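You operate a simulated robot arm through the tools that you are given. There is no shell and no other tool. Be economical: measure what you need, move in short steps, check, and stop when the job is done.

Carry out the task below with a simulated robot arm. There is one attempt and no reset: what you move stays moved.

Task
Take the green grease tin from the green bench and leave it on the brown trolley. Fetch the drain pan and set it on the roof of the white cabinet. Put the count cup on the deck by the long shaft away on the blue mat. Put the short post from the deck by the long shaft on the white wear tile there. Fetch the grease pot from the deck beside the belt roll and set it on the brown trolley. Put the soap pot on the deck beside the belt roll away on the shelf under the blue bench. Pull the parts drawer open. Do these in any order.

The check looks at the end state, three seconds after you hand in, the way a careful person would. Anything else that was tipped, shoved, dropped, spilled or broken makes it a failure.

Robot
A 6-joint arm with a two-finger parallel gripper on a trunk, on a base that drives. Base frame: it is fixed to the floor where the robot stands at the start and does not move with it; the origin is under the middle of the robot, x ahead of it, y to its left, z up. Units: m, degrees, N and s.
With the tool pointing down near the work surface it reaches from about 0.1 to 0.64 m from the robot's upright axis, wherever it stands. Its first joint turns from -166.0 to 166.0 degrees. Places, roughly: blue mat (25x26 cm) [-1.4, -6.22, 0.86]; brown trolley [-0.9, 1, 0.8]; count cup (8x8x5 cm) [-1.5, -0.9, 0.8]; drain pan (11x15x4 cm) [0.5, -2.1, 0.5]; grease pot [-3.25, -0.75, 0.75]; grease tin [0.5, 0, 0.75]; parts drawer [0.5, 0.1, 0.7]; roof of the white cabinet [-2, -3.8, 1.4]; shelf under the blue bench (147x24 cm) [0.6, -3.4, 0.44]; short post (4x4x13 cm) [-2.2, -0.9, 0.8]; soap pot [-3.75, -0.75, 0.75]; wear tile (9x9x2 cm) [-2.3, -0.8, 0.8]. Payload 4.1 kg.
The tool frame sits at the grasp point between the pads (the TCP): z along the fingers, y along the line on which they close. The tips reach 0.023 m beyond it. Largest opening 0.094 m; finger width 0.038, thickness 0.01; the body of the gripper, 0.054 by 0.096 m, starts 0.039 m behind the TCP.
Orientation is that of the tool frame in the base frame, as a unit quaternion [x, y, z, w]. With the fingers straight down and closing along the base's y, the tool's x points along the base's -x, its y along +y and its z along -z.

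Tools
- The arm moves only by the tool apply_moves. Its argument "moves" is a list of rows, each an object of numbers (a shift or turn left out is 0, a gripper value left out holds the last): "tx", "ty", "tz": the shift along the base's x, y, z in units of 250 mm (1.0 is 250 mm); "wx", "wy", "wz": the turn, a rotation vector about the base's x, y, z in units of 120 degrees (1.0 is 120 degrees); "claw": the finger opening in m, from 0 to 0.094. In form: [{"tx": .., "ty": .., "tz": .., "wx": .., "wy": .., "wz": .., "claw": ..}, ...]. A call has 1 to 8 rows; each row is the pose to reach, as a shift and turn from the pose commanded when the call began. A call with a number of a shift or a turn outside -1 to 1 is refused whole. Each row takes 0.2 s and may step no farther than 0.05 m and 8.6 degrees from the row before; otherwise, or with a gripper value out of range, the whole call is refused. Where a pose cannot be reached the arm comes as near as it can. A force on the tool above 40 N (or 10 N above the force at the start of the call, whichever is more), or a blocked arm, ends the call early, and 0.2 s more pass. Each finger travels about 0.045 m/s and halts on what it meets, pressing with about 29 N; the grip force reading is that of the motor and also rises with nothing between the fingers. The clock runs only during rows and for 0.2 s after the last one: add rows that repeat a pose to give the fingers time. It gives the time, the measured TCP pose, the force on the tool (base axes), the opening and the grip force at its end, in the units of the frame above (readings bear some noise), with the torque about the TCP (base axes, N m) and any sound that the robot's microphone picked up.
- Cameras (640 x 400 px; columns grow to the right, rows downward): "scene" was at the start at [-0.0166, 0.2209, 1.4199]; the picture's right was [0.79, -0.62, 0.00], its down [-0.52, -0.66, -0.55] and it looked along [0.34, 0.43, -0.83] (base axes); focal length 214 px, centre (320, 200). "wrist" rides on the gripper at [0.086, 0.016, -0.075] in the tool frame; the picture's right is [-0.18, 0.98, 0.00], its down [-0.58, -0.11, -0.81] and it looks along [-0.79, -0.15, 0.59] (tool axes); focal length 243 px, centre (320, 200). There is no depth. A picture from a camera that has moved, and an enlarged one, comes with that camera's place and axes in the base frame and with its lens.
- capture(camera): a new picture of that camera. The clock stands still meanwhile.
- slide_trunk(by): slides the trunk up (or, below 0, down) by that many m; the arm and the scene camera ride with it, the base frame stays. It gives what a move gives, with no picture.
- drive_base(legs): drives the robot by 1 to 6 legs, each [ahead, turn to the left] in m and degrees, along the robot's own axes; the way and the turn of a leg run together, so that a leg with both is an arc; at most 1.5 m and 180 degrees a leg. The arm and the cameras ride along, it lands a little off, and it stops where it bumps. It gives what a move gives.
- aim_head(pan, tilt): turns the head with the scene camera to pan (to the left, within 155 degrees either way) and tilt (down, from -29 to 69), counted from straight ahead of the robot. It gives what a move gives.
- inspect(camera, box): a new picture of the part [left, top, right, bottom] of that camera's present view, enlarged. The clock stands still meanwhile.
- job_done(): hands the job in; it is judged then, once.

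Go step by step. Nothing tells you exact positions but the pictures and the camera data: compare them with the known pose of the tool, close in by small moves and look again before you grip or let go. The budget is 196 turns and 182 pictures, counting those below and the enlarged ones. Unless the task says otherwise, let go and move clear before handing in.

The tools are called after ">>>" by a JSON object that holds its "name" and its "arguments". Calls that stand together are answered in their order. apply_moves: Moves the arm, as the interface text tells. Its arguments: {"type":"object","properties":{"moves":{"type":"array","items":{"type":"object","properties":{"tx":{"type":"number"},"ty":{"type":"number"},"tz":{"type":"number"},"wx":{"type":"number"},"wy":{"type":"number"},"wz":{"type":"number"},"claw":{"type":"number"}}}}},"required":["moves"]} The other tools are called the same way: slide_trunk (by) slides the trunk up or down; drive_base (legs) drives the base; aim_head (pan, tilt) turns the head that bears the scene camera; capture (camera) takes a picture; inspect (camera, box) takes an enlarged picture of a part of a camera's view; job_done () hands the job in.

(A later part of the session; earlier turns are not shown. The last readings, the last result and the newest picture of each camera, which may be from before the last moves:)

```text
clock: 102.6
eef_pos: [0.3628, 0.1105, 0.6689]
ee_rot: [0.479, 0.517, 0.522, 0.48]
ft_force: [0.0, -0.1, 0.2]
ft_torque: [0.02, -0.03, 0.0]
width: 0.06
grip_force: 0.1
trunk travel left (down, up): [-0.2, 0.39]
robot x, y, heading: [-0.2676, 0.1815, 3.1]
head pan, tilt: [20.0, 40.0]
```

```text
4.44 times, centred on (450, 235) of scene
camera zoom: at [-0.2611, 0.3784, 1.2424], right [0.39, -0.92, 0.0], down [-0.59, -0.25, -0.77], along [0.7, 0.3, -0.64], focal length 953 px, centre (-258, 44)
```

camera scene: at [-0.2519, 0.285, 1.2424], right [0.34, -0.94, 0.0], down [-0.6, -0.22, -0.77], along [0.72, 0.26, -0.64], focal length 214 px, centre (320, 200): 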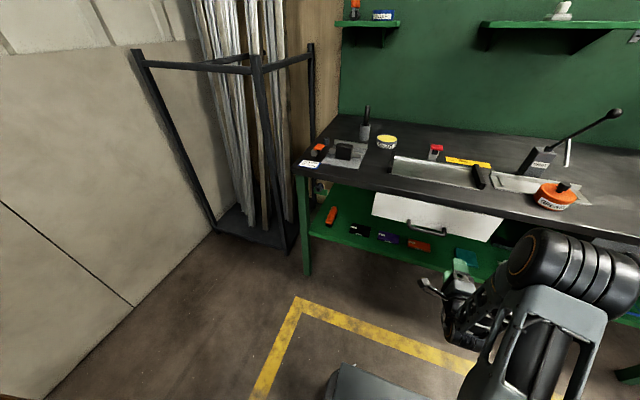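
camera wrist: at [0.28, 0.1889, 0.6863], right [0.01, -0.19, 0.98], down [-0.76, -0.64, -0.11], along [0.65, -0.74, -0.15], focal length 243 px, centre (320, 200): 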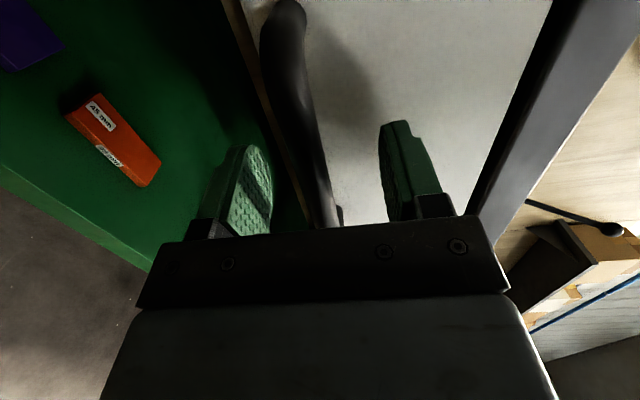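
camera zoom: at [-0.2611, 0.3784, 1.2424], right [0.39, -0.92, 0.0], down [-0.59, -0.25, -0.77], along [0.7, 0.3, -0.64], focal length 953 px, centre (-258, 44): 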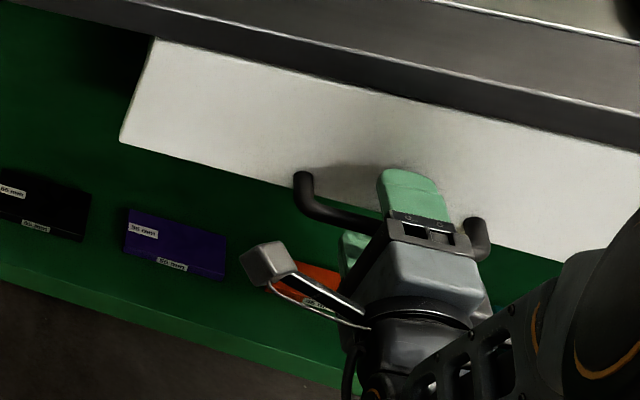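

>>> {"name": "apply_moves", "arguments": {"moves": [{"claw": 0.03}, {"claw": 0.0}, {"claw": 0.0}, {"claw": 0.0}, {"claw": 0.0}]}}

>>> {"name": "apply_moves", "arguments": {"moves": [{"tx": -0.06}, {"tx": -0.12}, {"tx": -0.2}]}}

>>> {"name": "inspect", "arguments": {"camera": "scene", "box": [380, 190, 520, 280]}}

```text
clock: 103.8
eef_pos: [0.3612, 0.1095, 0.6669]
ee_rot: [0.48, 0.519, 0.52, 0.479]
ft_force: [-0.3, 0.4, -12.5]
ft_torque: [-0.53, 0.0, -0.17]
width: 0.0138
grip_force: 45.3
trunk travel left (down, up): [-0.2, 0.39]
robot x, y, heading: [-0.2669, 0.1819, 3.3]
head pan, tilt: [20.0, 40.0]
```

```text
clock: 104.6
eef_pos: [0.3115, 0.1093, 0.667]
ee_rot: [0.479, 0.519, 0.521, 0.479]
ft_force: [-0.9, 2.8, -17.9]
ft_torque: [-0.46, -0.01, -0.52]
width: 0.0136
grip_force: 44.9
trunk travel left (down, up): [-0.2, 0.39]
robot x, y, heading: [-0.2693, 0.183, 3.1]
head pan, tilt: [20.0, 40.0]
```

```text
4.44 times, centred on (450, 235) of scene
camera zoom: at [-0.2598, 0.3785, 1.2423], right [0.39, -0.92, 0.0], down [-0.59, -0.25, -0.77], along [0.7, 0.3, -0.64], focal length 953 px, centre (-258, 44)
```

zoom: 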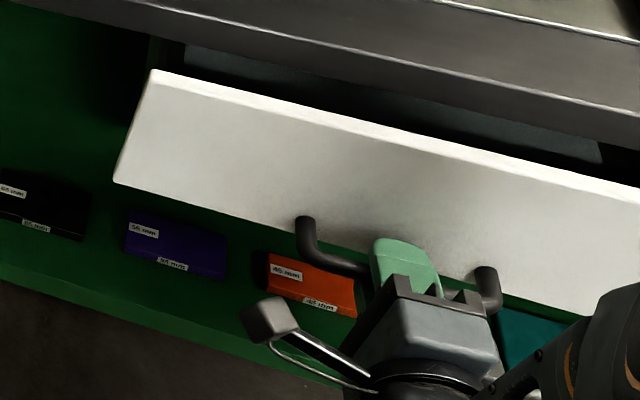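

>>> {"name": "drive_base", "arguments": {"legs": [[-0.14, 0]]}}

>>> {"name": "capture", "arguments": {"camera": "scene"}}

```text
clock: 106.0
eef_pos: [0.1714, 0.1027, 0.6673]
ee_rot: [0.478, 0.521, 0.521, 0.477]
ft_force: [-0.5, 1.9, 2.1]
ft_torque: [-0.27, 0.08, -0.68]
width: 0.0138
grip_force: 45.3
trunk travel left (down, up): [-0.2, 0.39]
robot x, y, heading: [-0.4116, 0.1743, 3.0]
head pan, tilt: [20.0, 40.0]
stopped in leg 1: the force on the tool passed its limit at 43 N (the readings are from after the stop); the commanded pose is now the measured one
```

```text
107 pictures are left
camera scene: at [-0.4014, 0.3711, 1.2426], right [0.39, -0.92, 0.0], down [-0.59, -0.25, -0.77], along [0.7, 0.3, -0.64], focal length 214 px, centre (320, 200)
```

scene: 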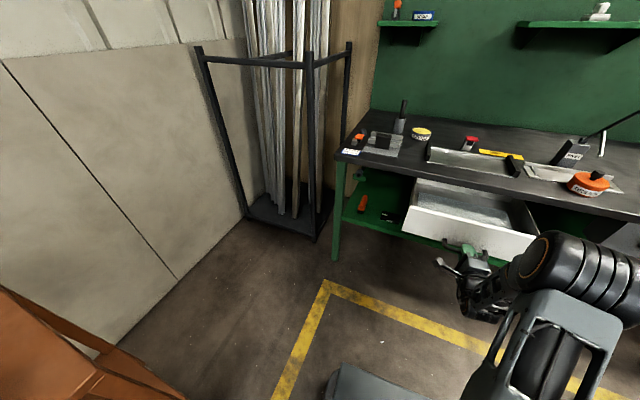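

The drawer is pulled out to its stop. I'll release and back off, then restore the tool to point down.

>>> {"name": "apply_moves", "arguments": {"moves": [{"claw": 0.04}, {"claw": 0.06}, {"claw": 0.06}]}}

>>> {"name": "drive_base", "arguments": {"legs": [[-0.25, 0]]}}

>>> {"name": "capture", "arguments": {"camera": "scene"}}

```text
clock: 106.8
eef_pos: [0.1712, 0.1019, 0.6657]
ee_rot: [0.479, 0.521, 0.52, 0.478]
ft_force: [-0.6, 0.1, 0.1]
ft_torque: [0.01, 0.0, -0.02]
width: 0.0601
grip_force: 0.0
trunk travel left (down, up): [-0.2, 0.39]
robot x, y, heading: [-0.4097, 0.1764, 3.1]
head pan, tilt: [20.0, 40.0]
```

```text
clock: 108.7
eef_pos: [-0.0829, 0.0886, 0.6664]
ee_rot: [0.479, 0.522, 0.521, 0.476]
ft_force: [0.2, 0.1, -0.9]
ft_torque: [0.0, -0.04, -0.01]
width: 0.0601
grip_force: 0.0
trunk travel left (down, up): [-0.2, 0.39]
robot x, y, heading: [-0.6683, 0.1607, 3.5]
head pan, tilt: [20.0, 40.0]
```

```text
106 pictures are left
camera scene: at [-0.6558, 0.3564, 1.2424], right [0.4, -0.92, 0.0], down [-0.59, -0.25, -0.77], along [0.7, 0.3, -0.64], focal length 214 px, centre (320, 200)
```

scene: 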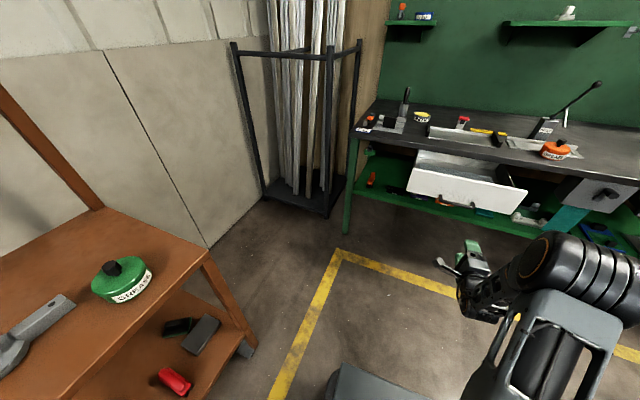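

>>> {"name": "slide_trunk", "arguments": {"by": 0.2}}

>>> {"name": "apply_moves", "arguments": {"moves": [{"ty": 0.03, "wx": -0.04, "wy": 0.04, "wz": 0.04}, {"ty": 0.06, "wx": -0.08, "wy": 0.08, "wz": 0.08}, {"ty": 0.09, "wx": -0.12, "wy": 0.12, "wz": 0.12}, {"tx": -0.1, "ty": 0.12, "wx": -0.16, "wy": 0.16, "wz": 0.16}, {"tx": -0.2, "ty": 0.15, "wx": -0.2, "wy": 0.2, "wz": 0.2}, {"tx": -0.25, "ty": 0.2, "wx": -0.24, "wy": 0.24, "wz": 0.24}, {"tx": -0.3, "ty": 0.25, "wx": -0.28, "wy": 0.28, "wz": 0.28}, {"tx": -0.3, "ty": 0.3, "wx": -0.32, "wy": 0.32, "wz": 0.32}]}}

>>> {"name": "apply_moves", "arguments": {"moves": [{"ty": 0.05, "wx": -0.04, "wy": 0.04, "wz": 0.04}, {"ty": 0.1, "wx": -0.08, "wy": 0.08, "wz": 0.08}, {"ty": 0.15, "wx": -0.12, "wy": 0.12, "wz": 0.12}, {"ty": 0.2, "wx": -0.16, "wy": 0.16, "wz": 0.16}, {"ty": 0.25, "wx": -0.2, "wy": 0.2, "wz": 0.2}, {"ty": 0.25, "wx": -0.24, "wy": 0.24, "wz": 0.24}, {"ty": 0.25, "wx": -0.257, "wy": 0.257, "wz": 0.257}]}}

```text
clock: 110.8
eef_pos: [-0.0824, 0.0905, 0.8663]
ee_rot: [0.478, 0.522, 0.522, 0.476]
ft_force: [0.2, -0.5, 0.1]
ft_torque: [0.02, 0.03, 0.03]
width: 0.06
grip_force: 0.1
trunk travel left (down, up): [-0.4, 0.19]
robot x, y, heading: [-0.6649, 0.1613, 3.5]
head pan, tilt: [20.0, 40.0]
```

```text
clock: 112.6
eef_pos: [-0.159, 0.1659, 0.8669]
ee_rot: [0.248, 0.904, 0.271, 0.219]
ft_force: [-0.3, -0.7, 0.0]
ft_torque: [0.01, -0.01, -0.03]
width: 0.0598
grip_force: 0.0
trunk travel left (down, up): [-0.4, 0.19]
robot x, y, heading: [-0.6674, 0.157, 3.3]
head pan, tilt: [20.0, 40.0]
```

```text
clock: 114.2
eef_pos: [-0.1576, 0.228, 0.8667]
ee_rot: [0.001, 0.999, 0.0, -0.046]
ft_force: [0.3, 0.5, -0.2]
ft_torque: [0.0, 0.01, 0.0]
width: 0.0603
grip_force: 0.1
trunk travel left (down, up): [-0.4, 0.19]
robot x, y, heading: [-0.6648, 0.1574, 3.4]
head pan, tilt: [20.0, 40.0]
```

>>> {"name": "apply_moves", "arguments": {"moves": [{"wy": -0.044, "tz": 0.15}, {"wy": -0.044, "tz": 0.3}, {"wy": -0.044, "tz": 0.4, "claw": 0.094}]}}

>>> {"name": "aim_head", "arguments": {"pan": -140, "tilt": 22}}

>>> {"name": "capture", "arguments": {"camera": "scene"}}

```text
clock: 115.0
eef_pos: [-0.1574, 0.2294, 0.9678]
ee_rot: [0.001, 1.0, 0.0, 0.001]
ft_force: [0.1, -0.5, 0.2]
ft_torque: [0.01, -0.01, -0.01]
width: 0.0942
grip_force: 0.3
trunk travel left (down, up): [-0.4, 0.19]
robot x, y, heading: [-0.6656, 0.1575, 3.3]
head pan, tilt: [20.0, 40.0]
```

```text
clock: 117.5
eef_pos: [-0.1575, 0.228, 0.9674]
ee_rot: [0.001, 1.0, 0.0, 0.002]
ft_force: [-0.9, 0.4, 0.3]
ft_torque: [0.0, -0.01, 0.01]
width: 0.0939
grip_force: 0.0
trunk travel left (down, up): [-0.4, 0.19]
robot x, y, heading: [-0.6648, 0.1599, 3.6]
head pan, tilt: [-140.0, 22.0]
```

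```text
105 pictures are left
camera scene: at [-0.8014, 0.2591, 1.4706], right [-0.69, 0.73, 0.0], down [0.27, 0.26, -0.93], along [-0.67, -0.64, -0.37], focal length 214 px, centre (320, 200)
```

scene: 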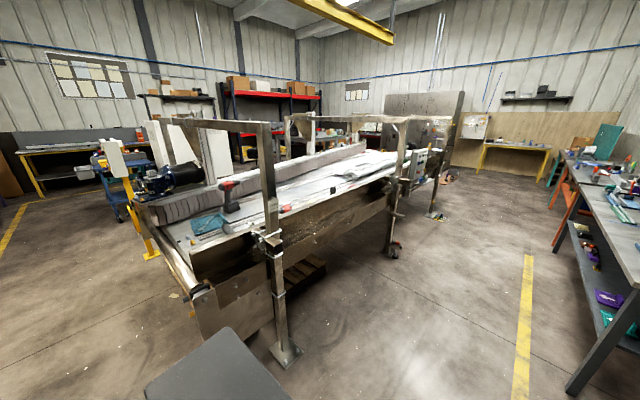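

>>> {"name": "inspect", "arguments": {"camera": "scene", "box": [140, 100, 340, 225]}}

>>> {"name": "inspect", "arguments": {"camera": "scene", "box": [300, 90, 480, 220]}}

```text
3.20 times, centred on (240, 162) of scene
camera zoom: at [-0.8014, 0.2591, 1.4706], right [-0.69, 0.73, 0.0], down [0.27, 0.26, -0.93], along [-0.67, -0.64, -0.37], focal length 686 px, centre (576, 320)
```

zoom: 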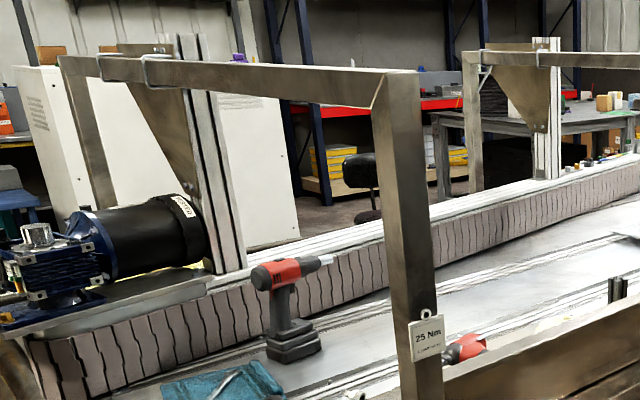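

```text
3.08 times, centred on (390, 155) of scene
camera zoom: at [-0.8014, 0.2591, 1.4706], right [-0.69, 0.73, 0.0], down [0.27, 0.26, -0.93], along [-0.67, -0.64, -0.37], focal length 660 px, centre (105, 338)
```

zoom: 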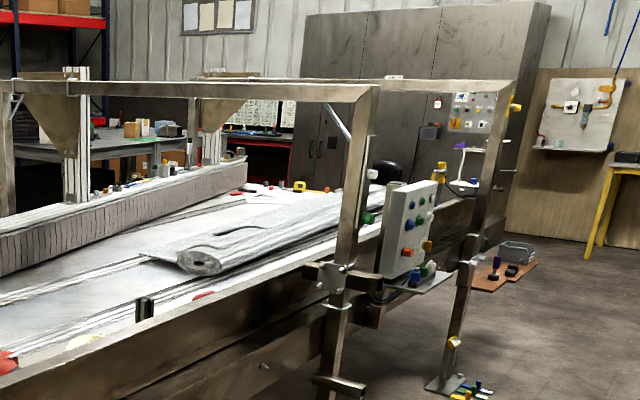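

The "deck by the long shaft" is on the conveyor machine; its near edge is at y≈−0.56. I'll drive to around (−1.85, −0.1), facing it.

>>> {"name": "drive_base", "arguments": {"legs": [[0, 9], [-1.21, 0], [0, -102.5]]}}

>>> {"name": "aim_head", "arguments": {"pan": 20, "tilt": 35}}

>>> {"name": "capture", "arguments": {"camera": "scene"}}

```text
clock: 128.6
eef_pos: [-1.8228, -0.5966, 0.967]
ee_rot: [0.739, 0.674, -0.002, 0.002]
ft_force: [0.6, 1.2, -0.8]
ft_torque: [0.02, 0.02, -0.01]
width: 0.094
grip_force: 0.1
trunk travel left (down, up): [-0.4, 0.19]
robot x, y, heading: [-1.8423, -0.0869, -91.7]
head pan, tilt: [-140.0, 22.0]
```

```text
clock: 131.1
eef_pos: [-1.8226, -0.5982, 0.9687]
ee_rot: [0.739, 0.674, -0.001, 0.001]
ft_force: [0.8, -0.4, 0.0]
ft_torque: [0.0, 0.03, 0.01]
width: 0.0939
grip_force: 0.2
trunk travel left (down, up): [-0.4, 0.19]
robot x, y, heading: [-1.8449, -0.0871, -91.6]
head pan, tilt: [20.0, 35.0]
```

```text
102 pictures are left
camera scene: at [-1.6477, -0.1169, 1.45], right [-0.95, -0.31, 0.0], down [-0.18, 0.55, -0.82], along [0.25, -0.78, -0.57], focal length 214 px, centre (320, 200)
```

scene: 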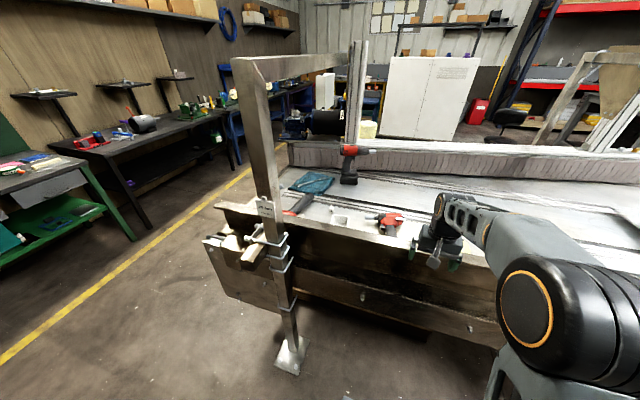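

>>> {"name": "inspect", "arguments": {"camera": "scene", "box": [270, 150, 450, 262]}}

>>> {"name": "aim_head", "arguments": {"pan": -30, "tilt": 40}}

>>> {"name": "capture", "arguments": {"camera": "scene"}}

>>> {"name": "capture", "arguments": {"camera": "wrist"}}

```text
3.56 times, centred on (360, 206) of scene
camera zoom: at [-1.6477, -0.1169, 1.45], right [-0.95, -0.31, 0.0], down [-0.18, 0.55, -0.82], along [0.25, -0.78, -0.57], focal length 763 px, centre (178, 179)
```

zoom: 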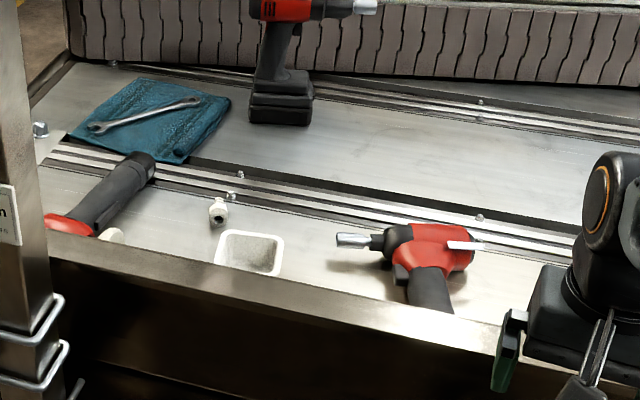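

```text
clock: 132.2
eef_pos: [-1.8231, -0.597, 0.9673]
ee_rot: [0.739, 0.673, -0.001, 0.001]
ft_force: [-0.1, -0.1, -0.3]
ft_torque: [0.05, 0.03, -0.03]
width: 0.094
grip_force: 0.0
trunk travel left (down, up): [-0.4, 0.19]
robot x, y, heading: [-1.8404, -0.0873, -91.7]
head pan, tilt: [-30.0, 40.0]
```

```text
100 pictures are left
camera scene: at [-1.7199, -0.1055, 1.4424], right [-0.85, 0.53, 0.0], down [0.34, 0.55, -0.77], along [-0.4, -0.65, -0.64], focal length 214 px, centre (320, 200)
```

scene: 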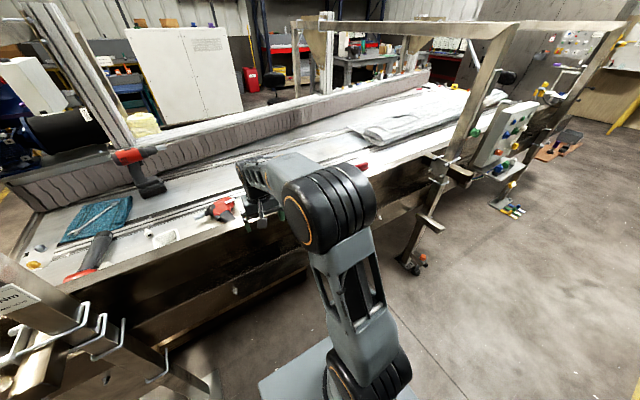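

```text
99 pictures are left
camera wrist: at [-1.7984, -0.5137, 1.0429], right [0.96, -0.27, 0.0], down [-0.16, -0.57, 0.81], along [-0.22, -0.78, -0.59], focal length 243 px, centre (320, 200)
```

wrist: 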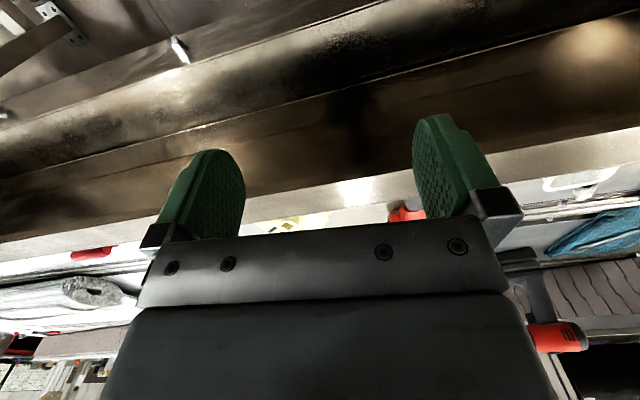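

Count cup is the square white cup near (−1.5, −0.82). First the post and tile: I'll shift along to x≈−2.2.

>>> {"name": "drive_base", "arguments": {"legs": [[0, -90], [0.38, 0], [0, 91.5]]}}

>>> {"name": "aim_head", "arguments": {"pan": 25, "tilt": 40}}

>>> {"name": "capture", "arguments": {"camera": "scene"}}

```text
clock: 142.4
eef_pos: [-2.1869, -0.5824, 0.9669]
ee_rot: [0.723, 0.691, -0.001, 0.002]
ft_force: [0.3, 0.3, 0.5]
ft_torque: [-0.02, 0.0, 0.02]
width: 0.0941
grip_force: 0.0
trunk travel left (down, up): [-0.4, 0.19]
robot x, y, heading: [-2.2282, -0.0722, -88.9]
head pan, tilt: [-30.0, 40.0]
```

```text
clock: 143.7
eef_pos: [-2.1864, -0.5827, 0.9669]
ee_rot: [0.723, 0.691, -0.002, 0.002]
ft_force: [-0.5, 0.0, -0.8]
ft_torque: [-0.02, -0.04, 0.02]
width: 0.094
grip_force: 0.1
trunk travel left (down, up): [-0.4, 0.19]
robot x, y, heading: [-2.2324, -0.0685, -89.2]
head pan, tilt: [25.0, 40.0]
```

```text
98 pictures are left
camera scene: at [-2.0293, -0.0879, 1.4424], right [-0.9, -0.44, 0.0], down [-0.28, 0.58, -0.77], along [0.33, -0.69, -0.64], focal length 214 px, centre (320, 200)
```

scene: 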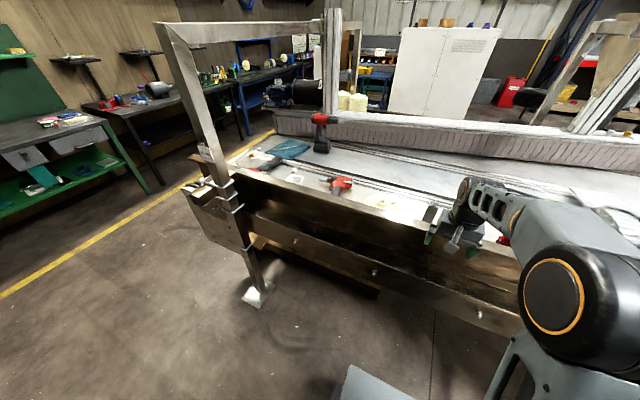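

>>> {"name": "capture", "arguments": {"camera": "wrist"}}

>>> {"name": "inspect", "arguments": {"camera": "scene", "box": [380, 170, 580, 290]}}

```text
97 pictures are left
camera wrist: at [-2.1666, -0.4971, 1.0429], right [0.97, -0.23, 0.0], down [-0.13, -0.57, 0.81], along [-0.18, -0.79, -0.59], focal length 243 px, centre (320, 200)
```

wrist: 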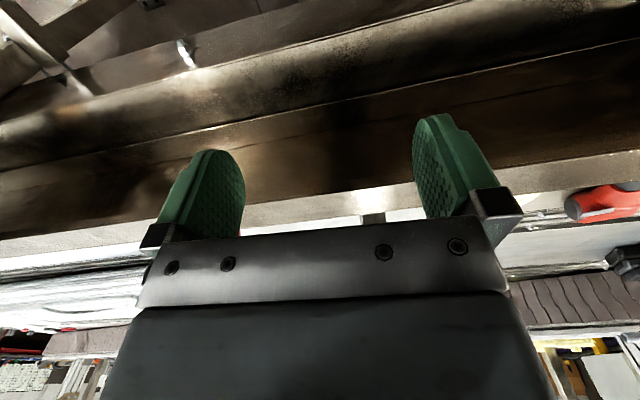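

```text
3.20 times, centred on (480, 230) of scene
camera zoom: at [-2.0293, -0.0879, 1.4424], right [-0.9, -0.44, 0.0], down [-0.28, 0.58, -0.77], along [0.33, -0.69, -0.64], focal length 686 px, centre (-192, 104)
```

zoom: 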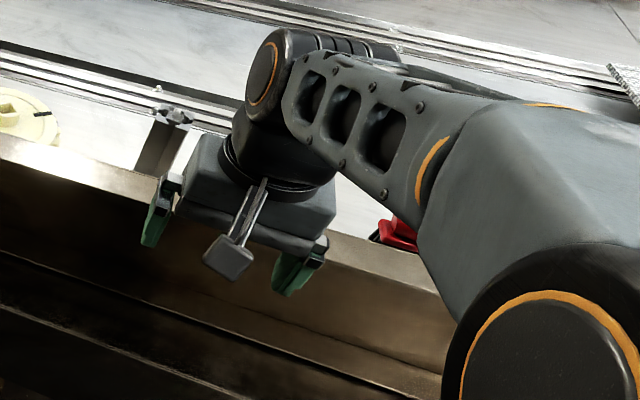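

>>> {"name": "apply_moves", "arguments": {"moves": [{"tz": 0.18}, {"tz": 0.36}, {"tz": 0.5}]}}

>>> {"name": "drive_base", "arguments": {"legs": [[0.13, 0]]}}

>>> {"name": "capture", "arguments": {"camera": "wrist"}}

>>> {"name": "aim_head", "arguments": {"pan": 10, "tilt": 55}}

>>> {"name": "capture", "arguments": {"camera": "scene"}}

```text
clock: 144.5
eef_pos: [-2.1856, -0.583, 1.0912]
ee_rot: [0.723, 0.691, -0.001, 0.001]
ft_force: [0.7, 0.1, -0.1]
ft_torque: [-0.02, -0.02, 0.04]
width: 0.0941
grip_force: 0.2
trunk travel left (down, up): [-0.4, 0.19]
robot x, y, heading: [-2.2322, -0.0724, -89.2]
head pan, tilt: [25.0, 40.0]
```

```text
clock: 145.8
eef_pos: [-2.1826, -0.7144, 1.0907]
ee_rot: [0.723, 0.691, -0.001, 0.002]
ft_force: [-0.3, 0.6, -0.1]
ft_torque: [-0.01, 0.01, -0.02]
width: 0.0938
grip_force: 0.0
trunk travel left (down, up): [-0.4, 0.19]
robot x, y, heading: [-2.2306, -0.2039, -89.2]
head pan, tilt: [25.0, 40.0]
```

```text
95 pictures are left
camera wrist: at [-2.1623, -0.6298, 1.1669], right [0.97, -0.23, 0.0], down [-0.13, -0.57, 0.81], along [-0.18, -0.79, -0.59], focal length 243 px, centre (320, 200)
```

wrist: 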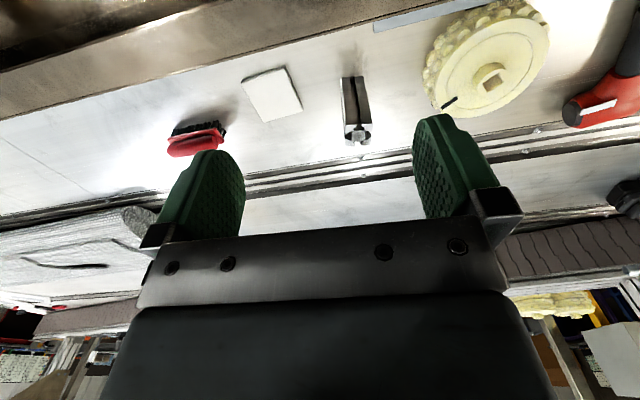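

```text
clock: 146.5
eef_pos: [-2.1817, -0.7155, 1.0917]
ee_rot: [0.723, 0.691, -0.001, 0.002]
ft_force: [-0.2, 0.3, -0.2]
ft_torque: [0.01, -0.01, -0.02]
width: 0.0939
grip_force: 0.0
trunk travel left (down, up): [-0.4, 0.19]
robot x, y, heading: [-2.2259, -0.2049, -89.1]
head pan, tilt: [10.0, 55.0]
```

```text
94 pictures are left
camera scene: at [-2.0506, -0.2139, 1.4218], right [-0.98, -0.19, 0.0], down [-0.16, 0.8, -0.57], along [0.11, -0.56, -0.82], focal length 214 px, centre (320, 200)
```

scene: 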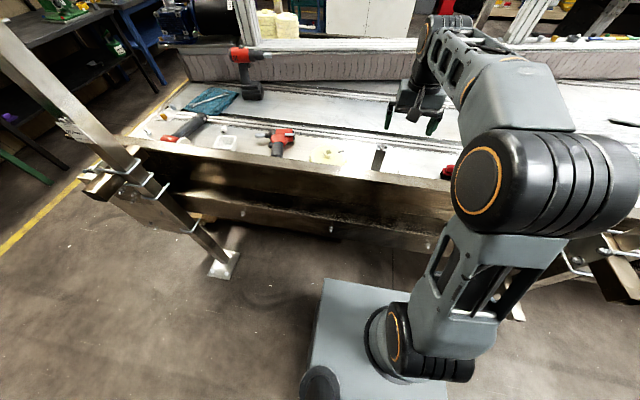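

Post top is at about (−2.159, −0.871, 0.871), tile centre about (−2.298, −0.843). I'll move in a little and approach the post.

>>> {"name": "drive_base", "arguments": {"legs": [[0.09, 0]]}}

>>> {"name": "apply_moves", "arguments": {"moves": [{"tx": 0.05, "ty": -0.05, "wz": -0.02}, {"tx": 0.1, "ty": -0.1, "tz": -0.1, "wz": -0.02}, {"tx": 0.1, "ty": -0.15, "tz": -0.25, "wz": -0.02}, {"tx": 0.1, "ty": -0.2, "tz": -0.4, "wz": -0.02}]}}

>>> {"name": "capture", "arguments": {"camera": "wrist"}}

```text
clock: 147.7
eef_pos: [-2.181, -0.8063, 1.0918]
ee_rot: [0.722, 0.692, -0.001, 0.002]
ft_force: [-0.1, 0.4, -0.2]
ft_torque: [0.0, -0.01, -0.02]
width: 0.0941
grip_force: 0.2
trunk travel left (down, up): [-0.4, 0.19]
robot x, y, heading: [-2.2289, -0.2967, -89.0]
head pan, tilt: [10.0, 55.0]
```

```text
clock: 148.7
eef_pos: [-2.1553, -0.855, 0.9911]
ee_rot: [0.737, 0.676, -0.001, 0.002]
ft_force: [-0.7, 0.0, 0.0]
ft_torque: [-0.01, 0.0, -0.02]
width: 0.0945
grip_force: 0.0
trunk travel left (down, up): [-0.4, 0.19]
robot x, y, heading: [-2.2278, -0.2974, -89.0]
head pan, tilt: [10.0, 55.0]
```

```text
93 pictures are left
camera wrist: at [-2.1317, -0.7705, 1.0675], right [0.96, -0.27, 0.0], down [-0.16, -0.57, 0.81], along [-0.22, -0.78, -0.59], focal length 243 px, centre (320, 200)
```

wrist: 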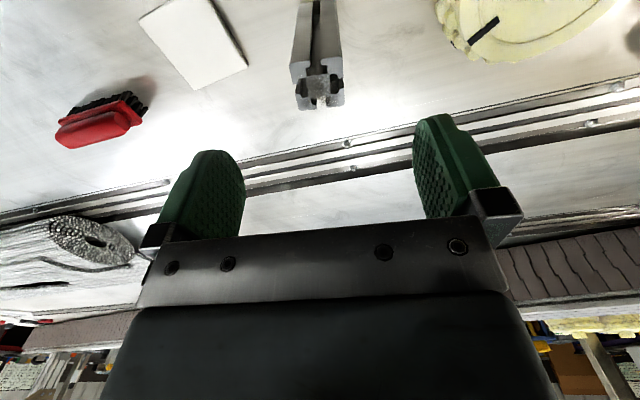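

>>> {"name": "apply_moves", "arguments": {"moves": [{"tx": -0.026, "ty": -0.09, "claw": 0.075}, {"tx": -0.026, "ty": -0.09, "tz": -0.15}, {"tx": -0.026, "ty": -0.09, "tz": -0.28}]}}

>>> {"name": "capture", "arguments": {"camera": "wrist"}}

```text
clock: 149.4
eef_pos: [-2.1622, -0.8764, 0.9194]
ee_rot: [0.738, 0.675, -0.001, 0.001]
ft_force: [-0.1, 0.0, -0.7]
ft_torque: [0.01, -0.01, -0.02]
width: 0.0753
grip_force: 0.0
trunk travel left (down, up): [-0.4, 0.19]
robot x, y, heading: [-2.2326, -0.2968, -89.0]
head pan, tilt: [10.0, 55.0]
```

```text
92 pictures are left
camera wrist: at [-2.1392, -0.7933, 0.9954], right [0.96, -0.27, 0.0], down [-0.16, -0.57, 0.81], along [-0.22, -0.78, -0.59], focal length 243 px, centre (320, 200)
```

wrist: 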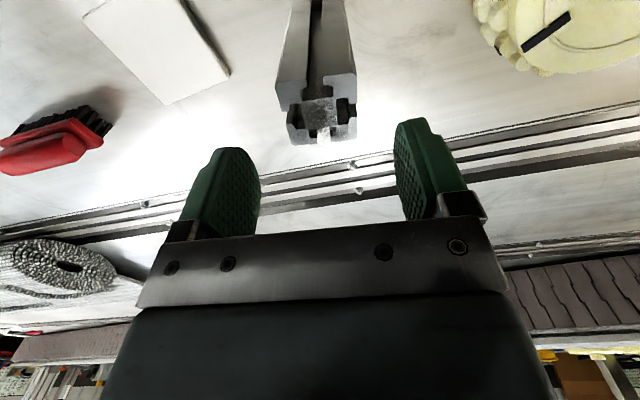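

>>> {"name": "apply_moves", "arguments": {"moves": [{"tz": -0.12}, {"tz": -0.22}, {"tz": -0.28}, {"tz": -0.28, "claw": 0.02}, {"tz": -0.28, "claw": 0.02}, {"tz": -0.28, "claw": 0.02}, {"tz": -0.28, "claw": 0.02}]}}

>>> {"name": "apply_moves", "arguments": {"moves": [{"tz": 0.06}, {"tz": 0.12}, {"tz": 0.2}]}}

>>> {"name": "capture", "arguments": {"camera": "wrist"}}

```text
clock: 151.1
eef_pos: [-2.1618, -0.8781, 0.8488]
ee_rot: [0.737, 0.676, -0.002, 0.001]
ft_force: [1.3, -0.5, 0.0]
ft_torque: [-0.04, -0.06, -0.01]
width: 0.0399
grip_force: 28.5
trunk travel left (down, up): [-0.4, 0.19]
robot x, y, heading: [-2.2251, -0.2985, -89.0]
head pan, tilt: [10.0, 55.0]
```

```text
clock: 151.8
eef_pos: [-2.1624, -0.8774, 0.9006]
ee_rot: [0.737, 0.675, -0.001, 0.001]
ft_force: [-0.2, -0.3, -2.4]
ft_torque: [-0.02, -0.02, 0.0]
width: 0.0398
grip_force: 29.3
trunk travel left (down, up): [-0.4, 0.19]
robot x, y, heading: [-2.2302, -0.2964, -88.9]
head pan, tilt: [10.0, 55.0]
```

```text
91 pictures are left
camera wrist: at [-2.1386, -0.7933, 0.9771], right [0.96, -0.27, 0.0], down [-0.16, -0.57, 0.81], along [-0.22, -0.78, -0.59], focal length 243 px, centre (320, 200)
```

wrist: 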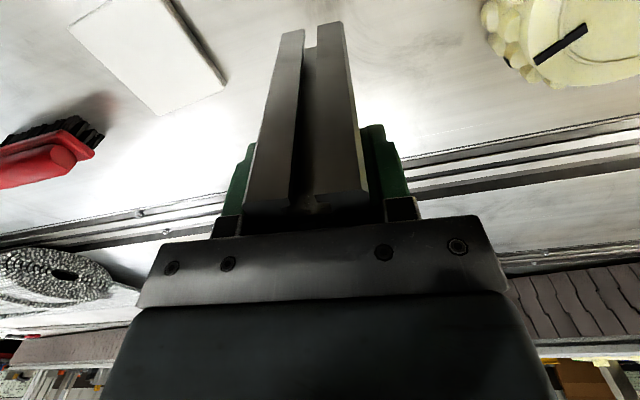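

>>> {"name": "apply_moves", "arguments": {"moves": [{"tx": -0.18, "ty": 0.04, "tz": 0.06}, {"tx": -0.36, "ty": 0.08, "tz": 0.06}, {"tx": -0.538, "ty": 0.118, "tz": 0.04}, {"tx": -0.538, "ty": 0.118, "tz": -0.06}]}}

>>> {"name": "capture", "arguments": {"camera": "wrist"}}

>>> {"name": "aim_head", "arguments": {"pan": 30, "tilt": 45}}

>>> {"name": "capture", "arguments": {"camera": "scene"}}

```text
clock: 152.8
eef_pos: [-2.2973, -0.8478, 0.8861]
ee_rot: [0.738, 0.675, -0.001, 0.001]
ft_force: [1.1, -0.1, -1.8]
ft_torque: [-0.03, 0.0, -0.02]
width: 0.0399
grip_force: 29.4
trunk travel left (down, up): [-0.4, 0.19]
robot x, y, heading: [-2.2266, -0.2968, -89.0]
head pan, tilt: [10.0, 55.0]
```

```text
90 pictures are left
camera wrist: at [-2.2736, -0.7641, 0.9614], right [0.96, -0.27, 0.0], down [-0.16, -0.57, 0.81], along [-0.22, -0.78, -0.59], focal length 243 px, centre (320, 200)
```

wrist: 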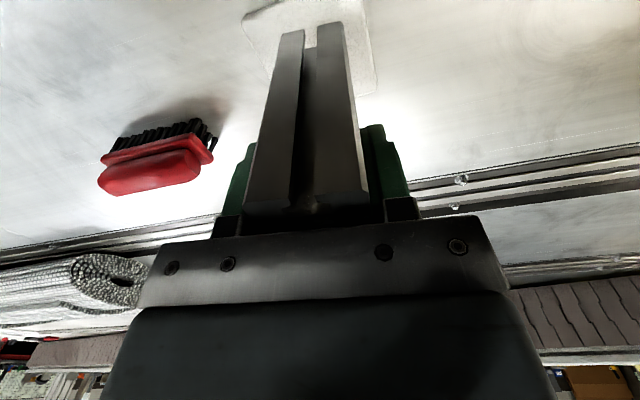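

```text
clock: 153.7
eef_pos: [-2.2957, -0.8496, 0.8866]
ee_rot: [0.738, 0.675, -0.002, 0.001]
ft_force: [-0.5, -0.3, -1.7]
ft_torque: [-0.05, 0.01, -0.01]
width: 0.0396
grip_force: 28.6
trunk travel left (down, up): [-0.4, 0.19]
robot x, y, heading: [-2.2276, -0.2944, -89.1]
head pan, tilt: [30.0, 45.0]
```

```text
89 pictures are left
camera scene: at [-2.0212, -0.304, 1.4351], right [-0.86, -0.51, 0.0], down [-0.36, 0.61, -0.71], along [0.36, -0.61, -0.71], focal length 214 px, centre (320, 200)
```

scene: 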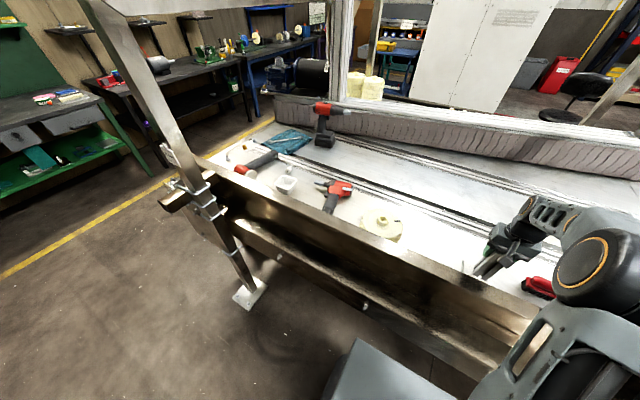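

>>> {"name": "apply_moves", "arguments": {"moves": [{"tx": -0.02}, {"tx": -0.02, "tz": -0.03}, {"tx": -0.02, "tz": -0.05}, {"tx": -0.02, "tz": -0.07}, {"tx": -0.02, "tz": -0.085}]}}

```text
clock: 154.9
eef_pos: [-2.3009, -0.8484, 0.8649]
ee_rot: [0.737, 0.675, -0.001, 0.001]
ft_force: [-0.2, -0.2, -2.9]
ft_torque: [-0.06, 0.01, 0.02]
width: 0.04
grip_force: 28.7
trunk travel left (down, up): [-0.4, 0.19]
robot x, y, heading: [-2.2261, -0.2922, -89.0]
head pan, tilt: [30.0, 45.0]
```

>>> {"name": "apply_moves", "arguments": {"moves": [{"tz": -0.015}, {"tz": -0.03}, {"tz": -0.045}]}}

>>> {"name": "capture", "arguments": {"camera": "wrist"}}

```text
clock: 155.7
eef_pos: [-2.3013, -0.8482, 0.857]
ee_rot: [0.737, 0.676, -0.003, 0.002]
ft_force: [0.1, -1.1, 18.9]
ft_torque: [0.04, -0.08, 0.0]
width: 0.0389
grip_force: 28.9
trunk travel left (down, up): [-0.4, 0.19]
robot x, y, heading: [-2.2307, -0.2945, -88.8]
head pan, tilt: [30.0, 45.0]
```

```text
88 pictures are left
camera wrist: at [-2.2787, -0.7648, 0.9313], right [0.96, -0.27, 0.0], down [-0.16, -0.56, 0.81], along [-0.22, -0.78, -0.58], focal length 243 px, centre (320, 200)
```

wrist: 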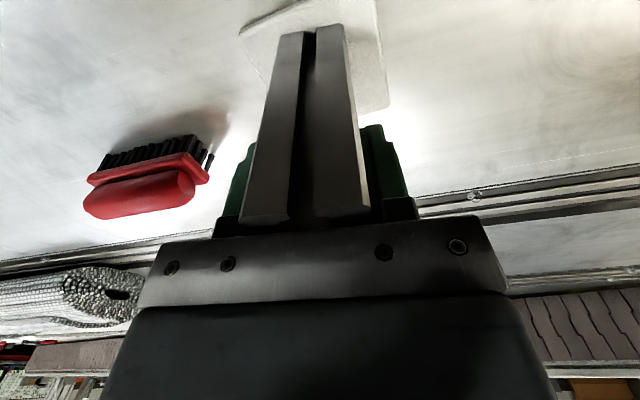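

>>> {"name": "apply_moves", "arguments": {"moves": [{"tz": 0.012}, {"tz": 0.012, "claw": 0.05}, {"tz": 0.012, "claw": 0.07}, {"tz": 0.012, "claw": 0.07}, {"tz": 0.15}, {"tz": 0.33}, {"tz": 0.5}, {"tz": 0.7}]}}

>>> {"name": "capture", "arguments": {"camera": "wrist"}}

```text
clock: 157.5
eef_pos: [-2.3029, -0.846, 1.0282]
ee_rot: [0.737, 0.676, 0.0, 0.001]
ft_force: [0.3, 0.2, -0.3]
ft_torque: [0.01, -0.04, 0.0]
width: 0.0702
grip_force: 0.0
trunk travel left (down, up): [-0.4, 0.19]
robot x, y, heading: [-2.2275, -0.2951, -89.2]
head pan, tilt: [30.0, 45.0]
```

```text
87 pictures are left
camera wrist: at [-2.28, -0.7623, 1.1051], right [0.96, -0.27, 0.0], down [-0.16, -0.57, 0.81], along [-0.22, -0.78, -0.59], focal length 243 px, centre (320, 200)
```

wrist: 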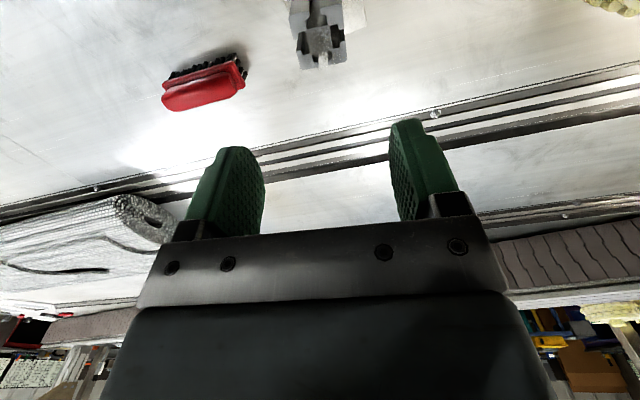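

Post stands on the tile. Now back off and look toward the belt-roll end for the pots.

>>> {"name": "drive_base", "arguments": {"legs": [[-0.35, 0], [0, -88], [0.35, 0]]}}

>>> {"name": "aim_head", "arguments": {"pan": 25, "tilt": 25}}

>>> {"name": "capture", "arguments": {"camera": "scene"}}

```text
clock: 165.3
eef_pos: [-3.1288, 0.1027, 1.0294]
ee_rot: [0.999, -0.033, -0.002, -0.001]
ft_force: [0.3, -0.2, -0.2]
ft_torque: [-0.01, -0.01, 0.0]
width: 0.0699
grip_force: 0.1
trunk travel left (down, up): [-0.4, 0.19]
robot x, y, heading: [-2.5738, 0.0416, -177.9]
head pan, tilt: [30.0, 45.0]
```

```text
clock: 166.2
eef_pos: [-3.1297, 0.1026, 1.0291]
ee_rot: [0.999, -0.033, -0.003, 0.0]
ft_force: [-0.3, -0.5, -0.1]
ft_torque: [0.03, -0.01, 0.03]
width: 0.0699
grip_force: 0.1
trunk travel left (down, up): [-0.4, 0.19]
robot x, y, heading: [-2.5826, 0.0416, -178.0]
head pan, tilt: [25.0, 25.0]
```

```text
86 pictures are left
camera scene: at [-2.5931, -0.1679, 1.4657], right [-0.46, 0.89, 0.0], down [0.38, 0.19, -0.91], along [-0.81, -0.41, -0.42], focal length 214 px, centre (320, 200)
```

scene: 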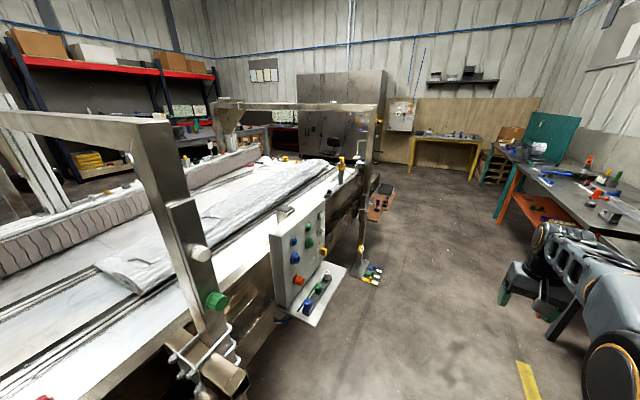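

>>> {"name": "inspect", "arguments": {"camera": "scene", "box": [200, 130, 400, 310]}}

```text
2.22 times, centred on (300, 220) of scene
camera zoom: at [-2.5931, -0.1679, 1.4657], right [-0.46, 0.89, 0.0], down [0.38, 0.19, -0.91], along [-0.81, -0.41, -0.42], focal length 477 px, centre (364, 156)
```

zoom: 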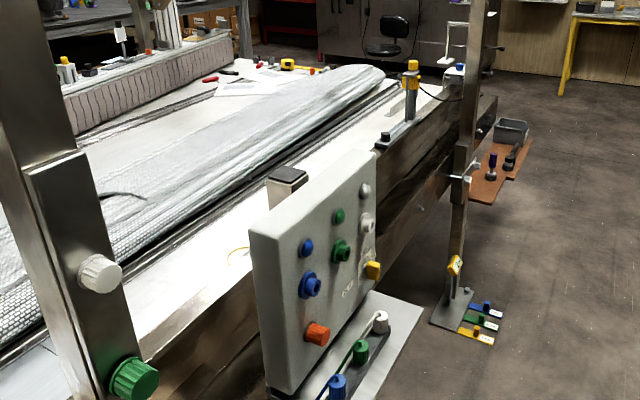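

>>> {"name": "slide_trunk", "arguments": {"by": 0.19}}

>>> {"name": "drive_base", "arguments": {"legs": [[0.95, 0], [0, 88]]}}

>>> {"name": "aim_head", "arguments": {"pan": 15, "tilt": 45}}

>>> {"name": "capture", "arguments": {"camera": "scene"}}

>>> {"name": "capture", "arguments": {"camera": "wrist"}}

```text
clock: 168.2
eef_pos: [-3.1287, 0.1033, 1.2187]
ee_rot: [0.999, -0.033, -0.002, -0.001]
ft_force: [0.7, -1.0, 0.8]
ft_torque: [0.01, -0.01, 0.01]
width: 0.07
grip_force: 0.1
trunk travel left (down, up): [-0.59, 0.0]
robot x, y, heading: [-2.5772, 0.0368, -177.9]
head pan, tilt: [25.0, 25.0]
```

```text
clock: 176.9
eef_pos: [-3.5953, -0.5405, 1.2187]
ee_rot: [0.74, 0.673, -0.001, 0.001]
ft_force: [0.4, -0.5, -0.6]
ft_torque: [0.0, 0.01, -0.02]
width: 0.0702
grip_force: 0.1
trunk travel left (down, up): [-0.59, 0.0]
robot x, y, heading: [-3.5166, 0.0114, -89.1]
head pan, tilt: [25.0, 25.0]
```

```text
clock: 177.8
eef_pos: [-3.5964, -0.5408, 1.2184]
ee_rot: [0.739, 0.673, -0.001, 0.001]
ft_force: [0.0, -0.6, -0.5]
ft_torque: [0.01, 0.01, -0.01]
width: 0.07
grip_force: 0.1
trunk travel left (down, up): [-0.59, 0.0]
robot x, y, heading: [-3.5163, 0.0073, -89.3]
head pan, tilt: [15.0, 45.0]
```

```text
84 pictures are left
camera scene: at [-3.3292, -0.0083, 1.6252], right [-0.96, -0.27, 0.0], down [-0.19, 0.68, -0.71], along [0.19, -0.68, -0.71], focal length 214 px, centre (320, 200)
```

scene: 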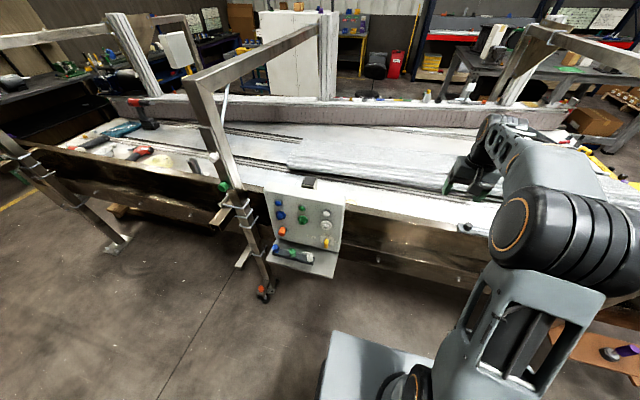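

```text
83 pictures are left
camera wrist: at [-3.5718, -0.4567, 1.2947], right [0.96, -0.28, 0.0], down [-0.16, -0.57, 0.81], along [-0.22, -0.78, -0.59], focal length 243 px, centre (320, 200)
```

wrist: 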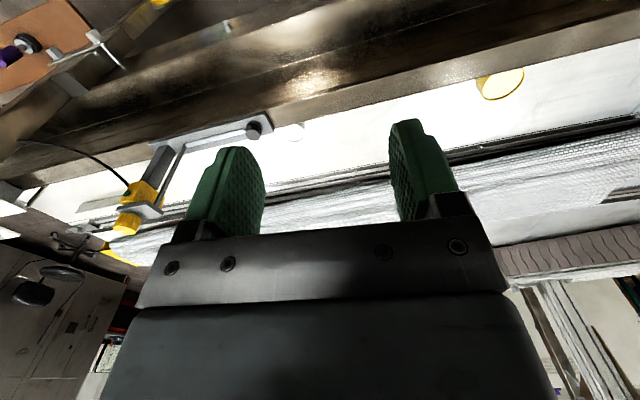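

>>> {"name": "inspect", "arguments": {"camera": "wrist", "box": [130, 50, 560, 240]}}

>>> {"name": "inspect", "arguments": {"camera": "scene", "box": [250, 150, 490, 290]}}

```text
1.49 times, centred on (345, 145) of wrist
camera zoom: at [-3.5718, -0.4567, 1.2947], right [0.96, -0.28, 0.0], down [-0.16, -0.57, 0.81], along [-0.22, -0.78, -0.59], focal length 361 px, centre (283, 282)
```

zoom: 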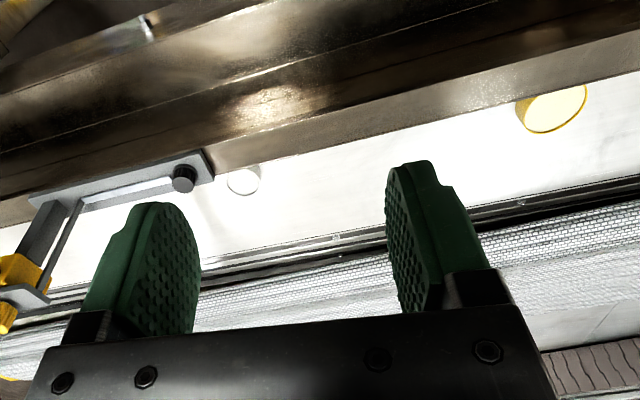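

```text
2.67 times, centred on (370, 220) of scene
camera zoom: at [-3.3292, -0.0083, 1.6252], right [-0.96, -0.27, 0.0], down [-0.19, 0.68, -0.71], along [0.19, -0.68, -0.71], focal length 572 px, centre (187, 147)
```

zoom: 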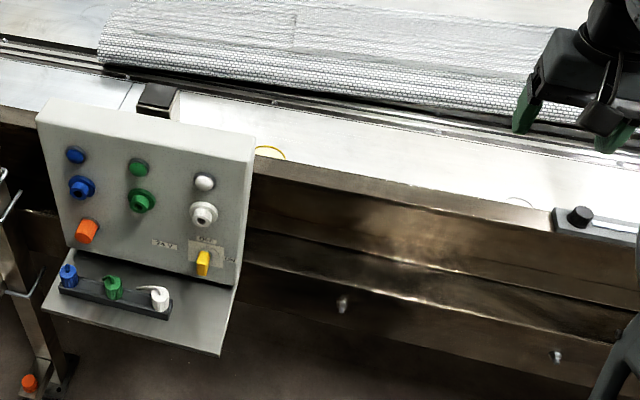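

Yellow-lidded grease pot ≈(−3.28, −0.82), white soap pot ≈(−3.75, −0.83). I'll move in and look closer with the wrist camera.

>>> {"name": "drive_base", "arguments": {"legs": [[0.25, 0]]}}

>>> {"name": "apply_moves", "arguments": {"moves": [{"tx": 0.18, "ty": 0.1}, {"tx": 0.36, "ty": 0.2}, {"tx": 0.54, "ty": 0.25}, {"tx": 0.72, "ty": 0.3}, {"tx": 0.88, "ty": 0.3}, {"tx": 0.96, "ty": 0.3, "tz": -0.1}]}}

>>> {"name": "capture", "arguments": {"camera": "wrist"}}

>>> {"name": "capture", "arguments": {"camera": "scene"}}

```text
clock: 179.6
eef_pos: [-3.5939, -0.7952, 1.2176]
ee_rot: [0.739, 0.673, -0.002, 0.001]
ft_force: [-0.4, -0.1, 0.2]
ft_torque: [0.0, 0.0, 0.05]
width: 0.0698
grip_force: 0.0
trunk travel left (down, up): [-0.59, 0.0]
robot x, y, heading: [-3.5167, -0.2428, -89.6]
head pan, tilt: [15.0, 45.0]
```

```text
refused: row 1 steps farther than a row can; nothing moved
```

```text
80 pictures are left
camera wrist: at [-3.5699, -0.7113, 1.2943], right [0.96, -0.28, 0.0], down [-0.16, -0.57, 0.81], along [-0.22, -0.78, -0.59], focal length 243 px, centre (320, 200)
```

wrist: 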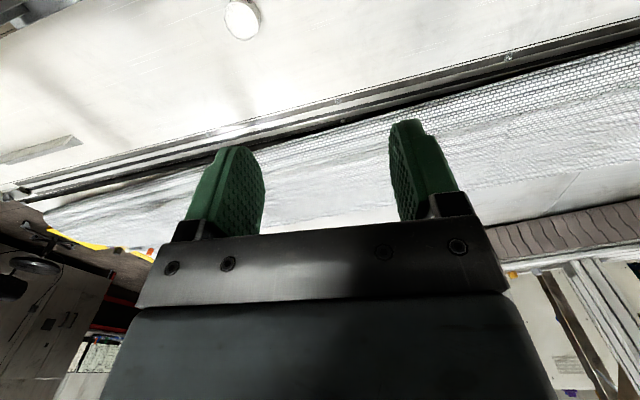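

```text
79 pictures are left
camera scene: at [-3.3271, -0.2632, 1.6252], right [-0.96, -0.27, 0.0], down [-0.19, 0.68, -0.71], along [0.19, -0.68, -0.71], focal length 214 px, centre (320, 200)
```

scene: 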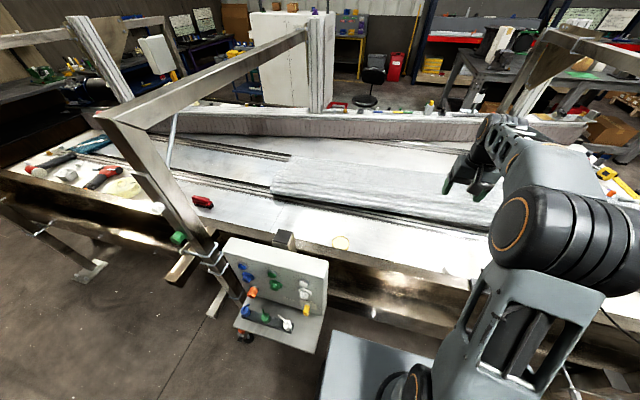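

>>> {"name": "apply_moves", "arguments": {"moves": [{"tx": 0.19, "ty": 0.04}, {"tx": 0.38, "ty": 0.08}, {"tx": 0.57, "ty": 0.12}, {"tx": 0.76, "ty": 0.16}, {"tx": 0.94, "ty": 0.2}, {"tx": 0.98, "ty": 0.22, "tz": -0.15}, {"tx": 0.98, "ty": 0.22, "tz": -0.34}]}}

>>> {"name": "capture", "arguments": {"camera": "wrist"}}

>>> {"name": "inspect", "arguments": {"camera": "scene", "box": [280, 190, 440, 290]}}

```text
clock: 181.2
eef_pos: [-3.3479, -0.7403, 1.1309]
ee_rot: [0.739, 0.673, -0.002, 0.001]
ft_force: [0.2, -1.0, 1.1]
ft_torque: [0.02, 0.0, 0.01]
width: 0.07
grip_force: 0.0
trunk travel left (down, up): [-0.59, 0.0]
robot x, y, heading: [-3.5121, -0.2464, -89.6]
head pan, tilt: [15.0, 45.0]
```

```text
78 pictures are left
camera wrist: at [-3.324, -0.6562, 1.2074], right [0.96, -0.28, 0.0], down [-0.16, -0.57, 0.81], along [-0.22, -0.78, -0.59], focal length 243 px, centre (320, 200)
```

wrist: 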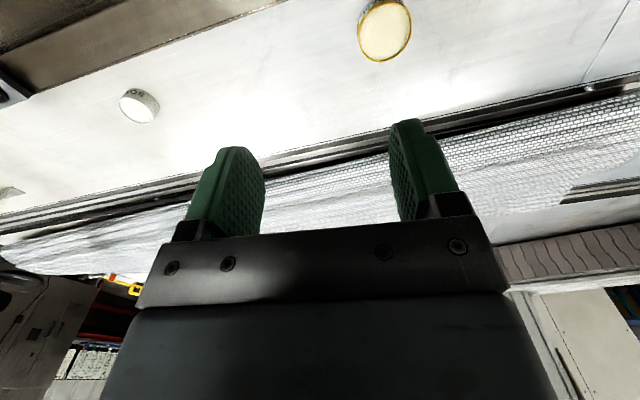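

```text
4.00 times, centred on (360, 240) of scene
camera zoom: at [-3.327, -0.2628, 1.6252], right [-0.96, -0.27, 0.0], down [-0.19, 0.68, -0.71], along [0.19, -0.68, -0.71], focal length 858 px, centre (160, 40)
```

zoom: 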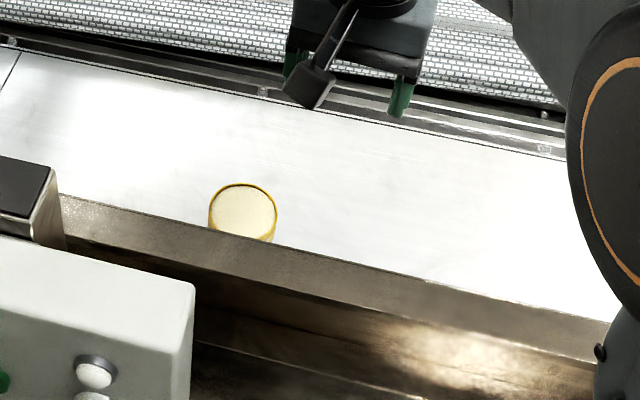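

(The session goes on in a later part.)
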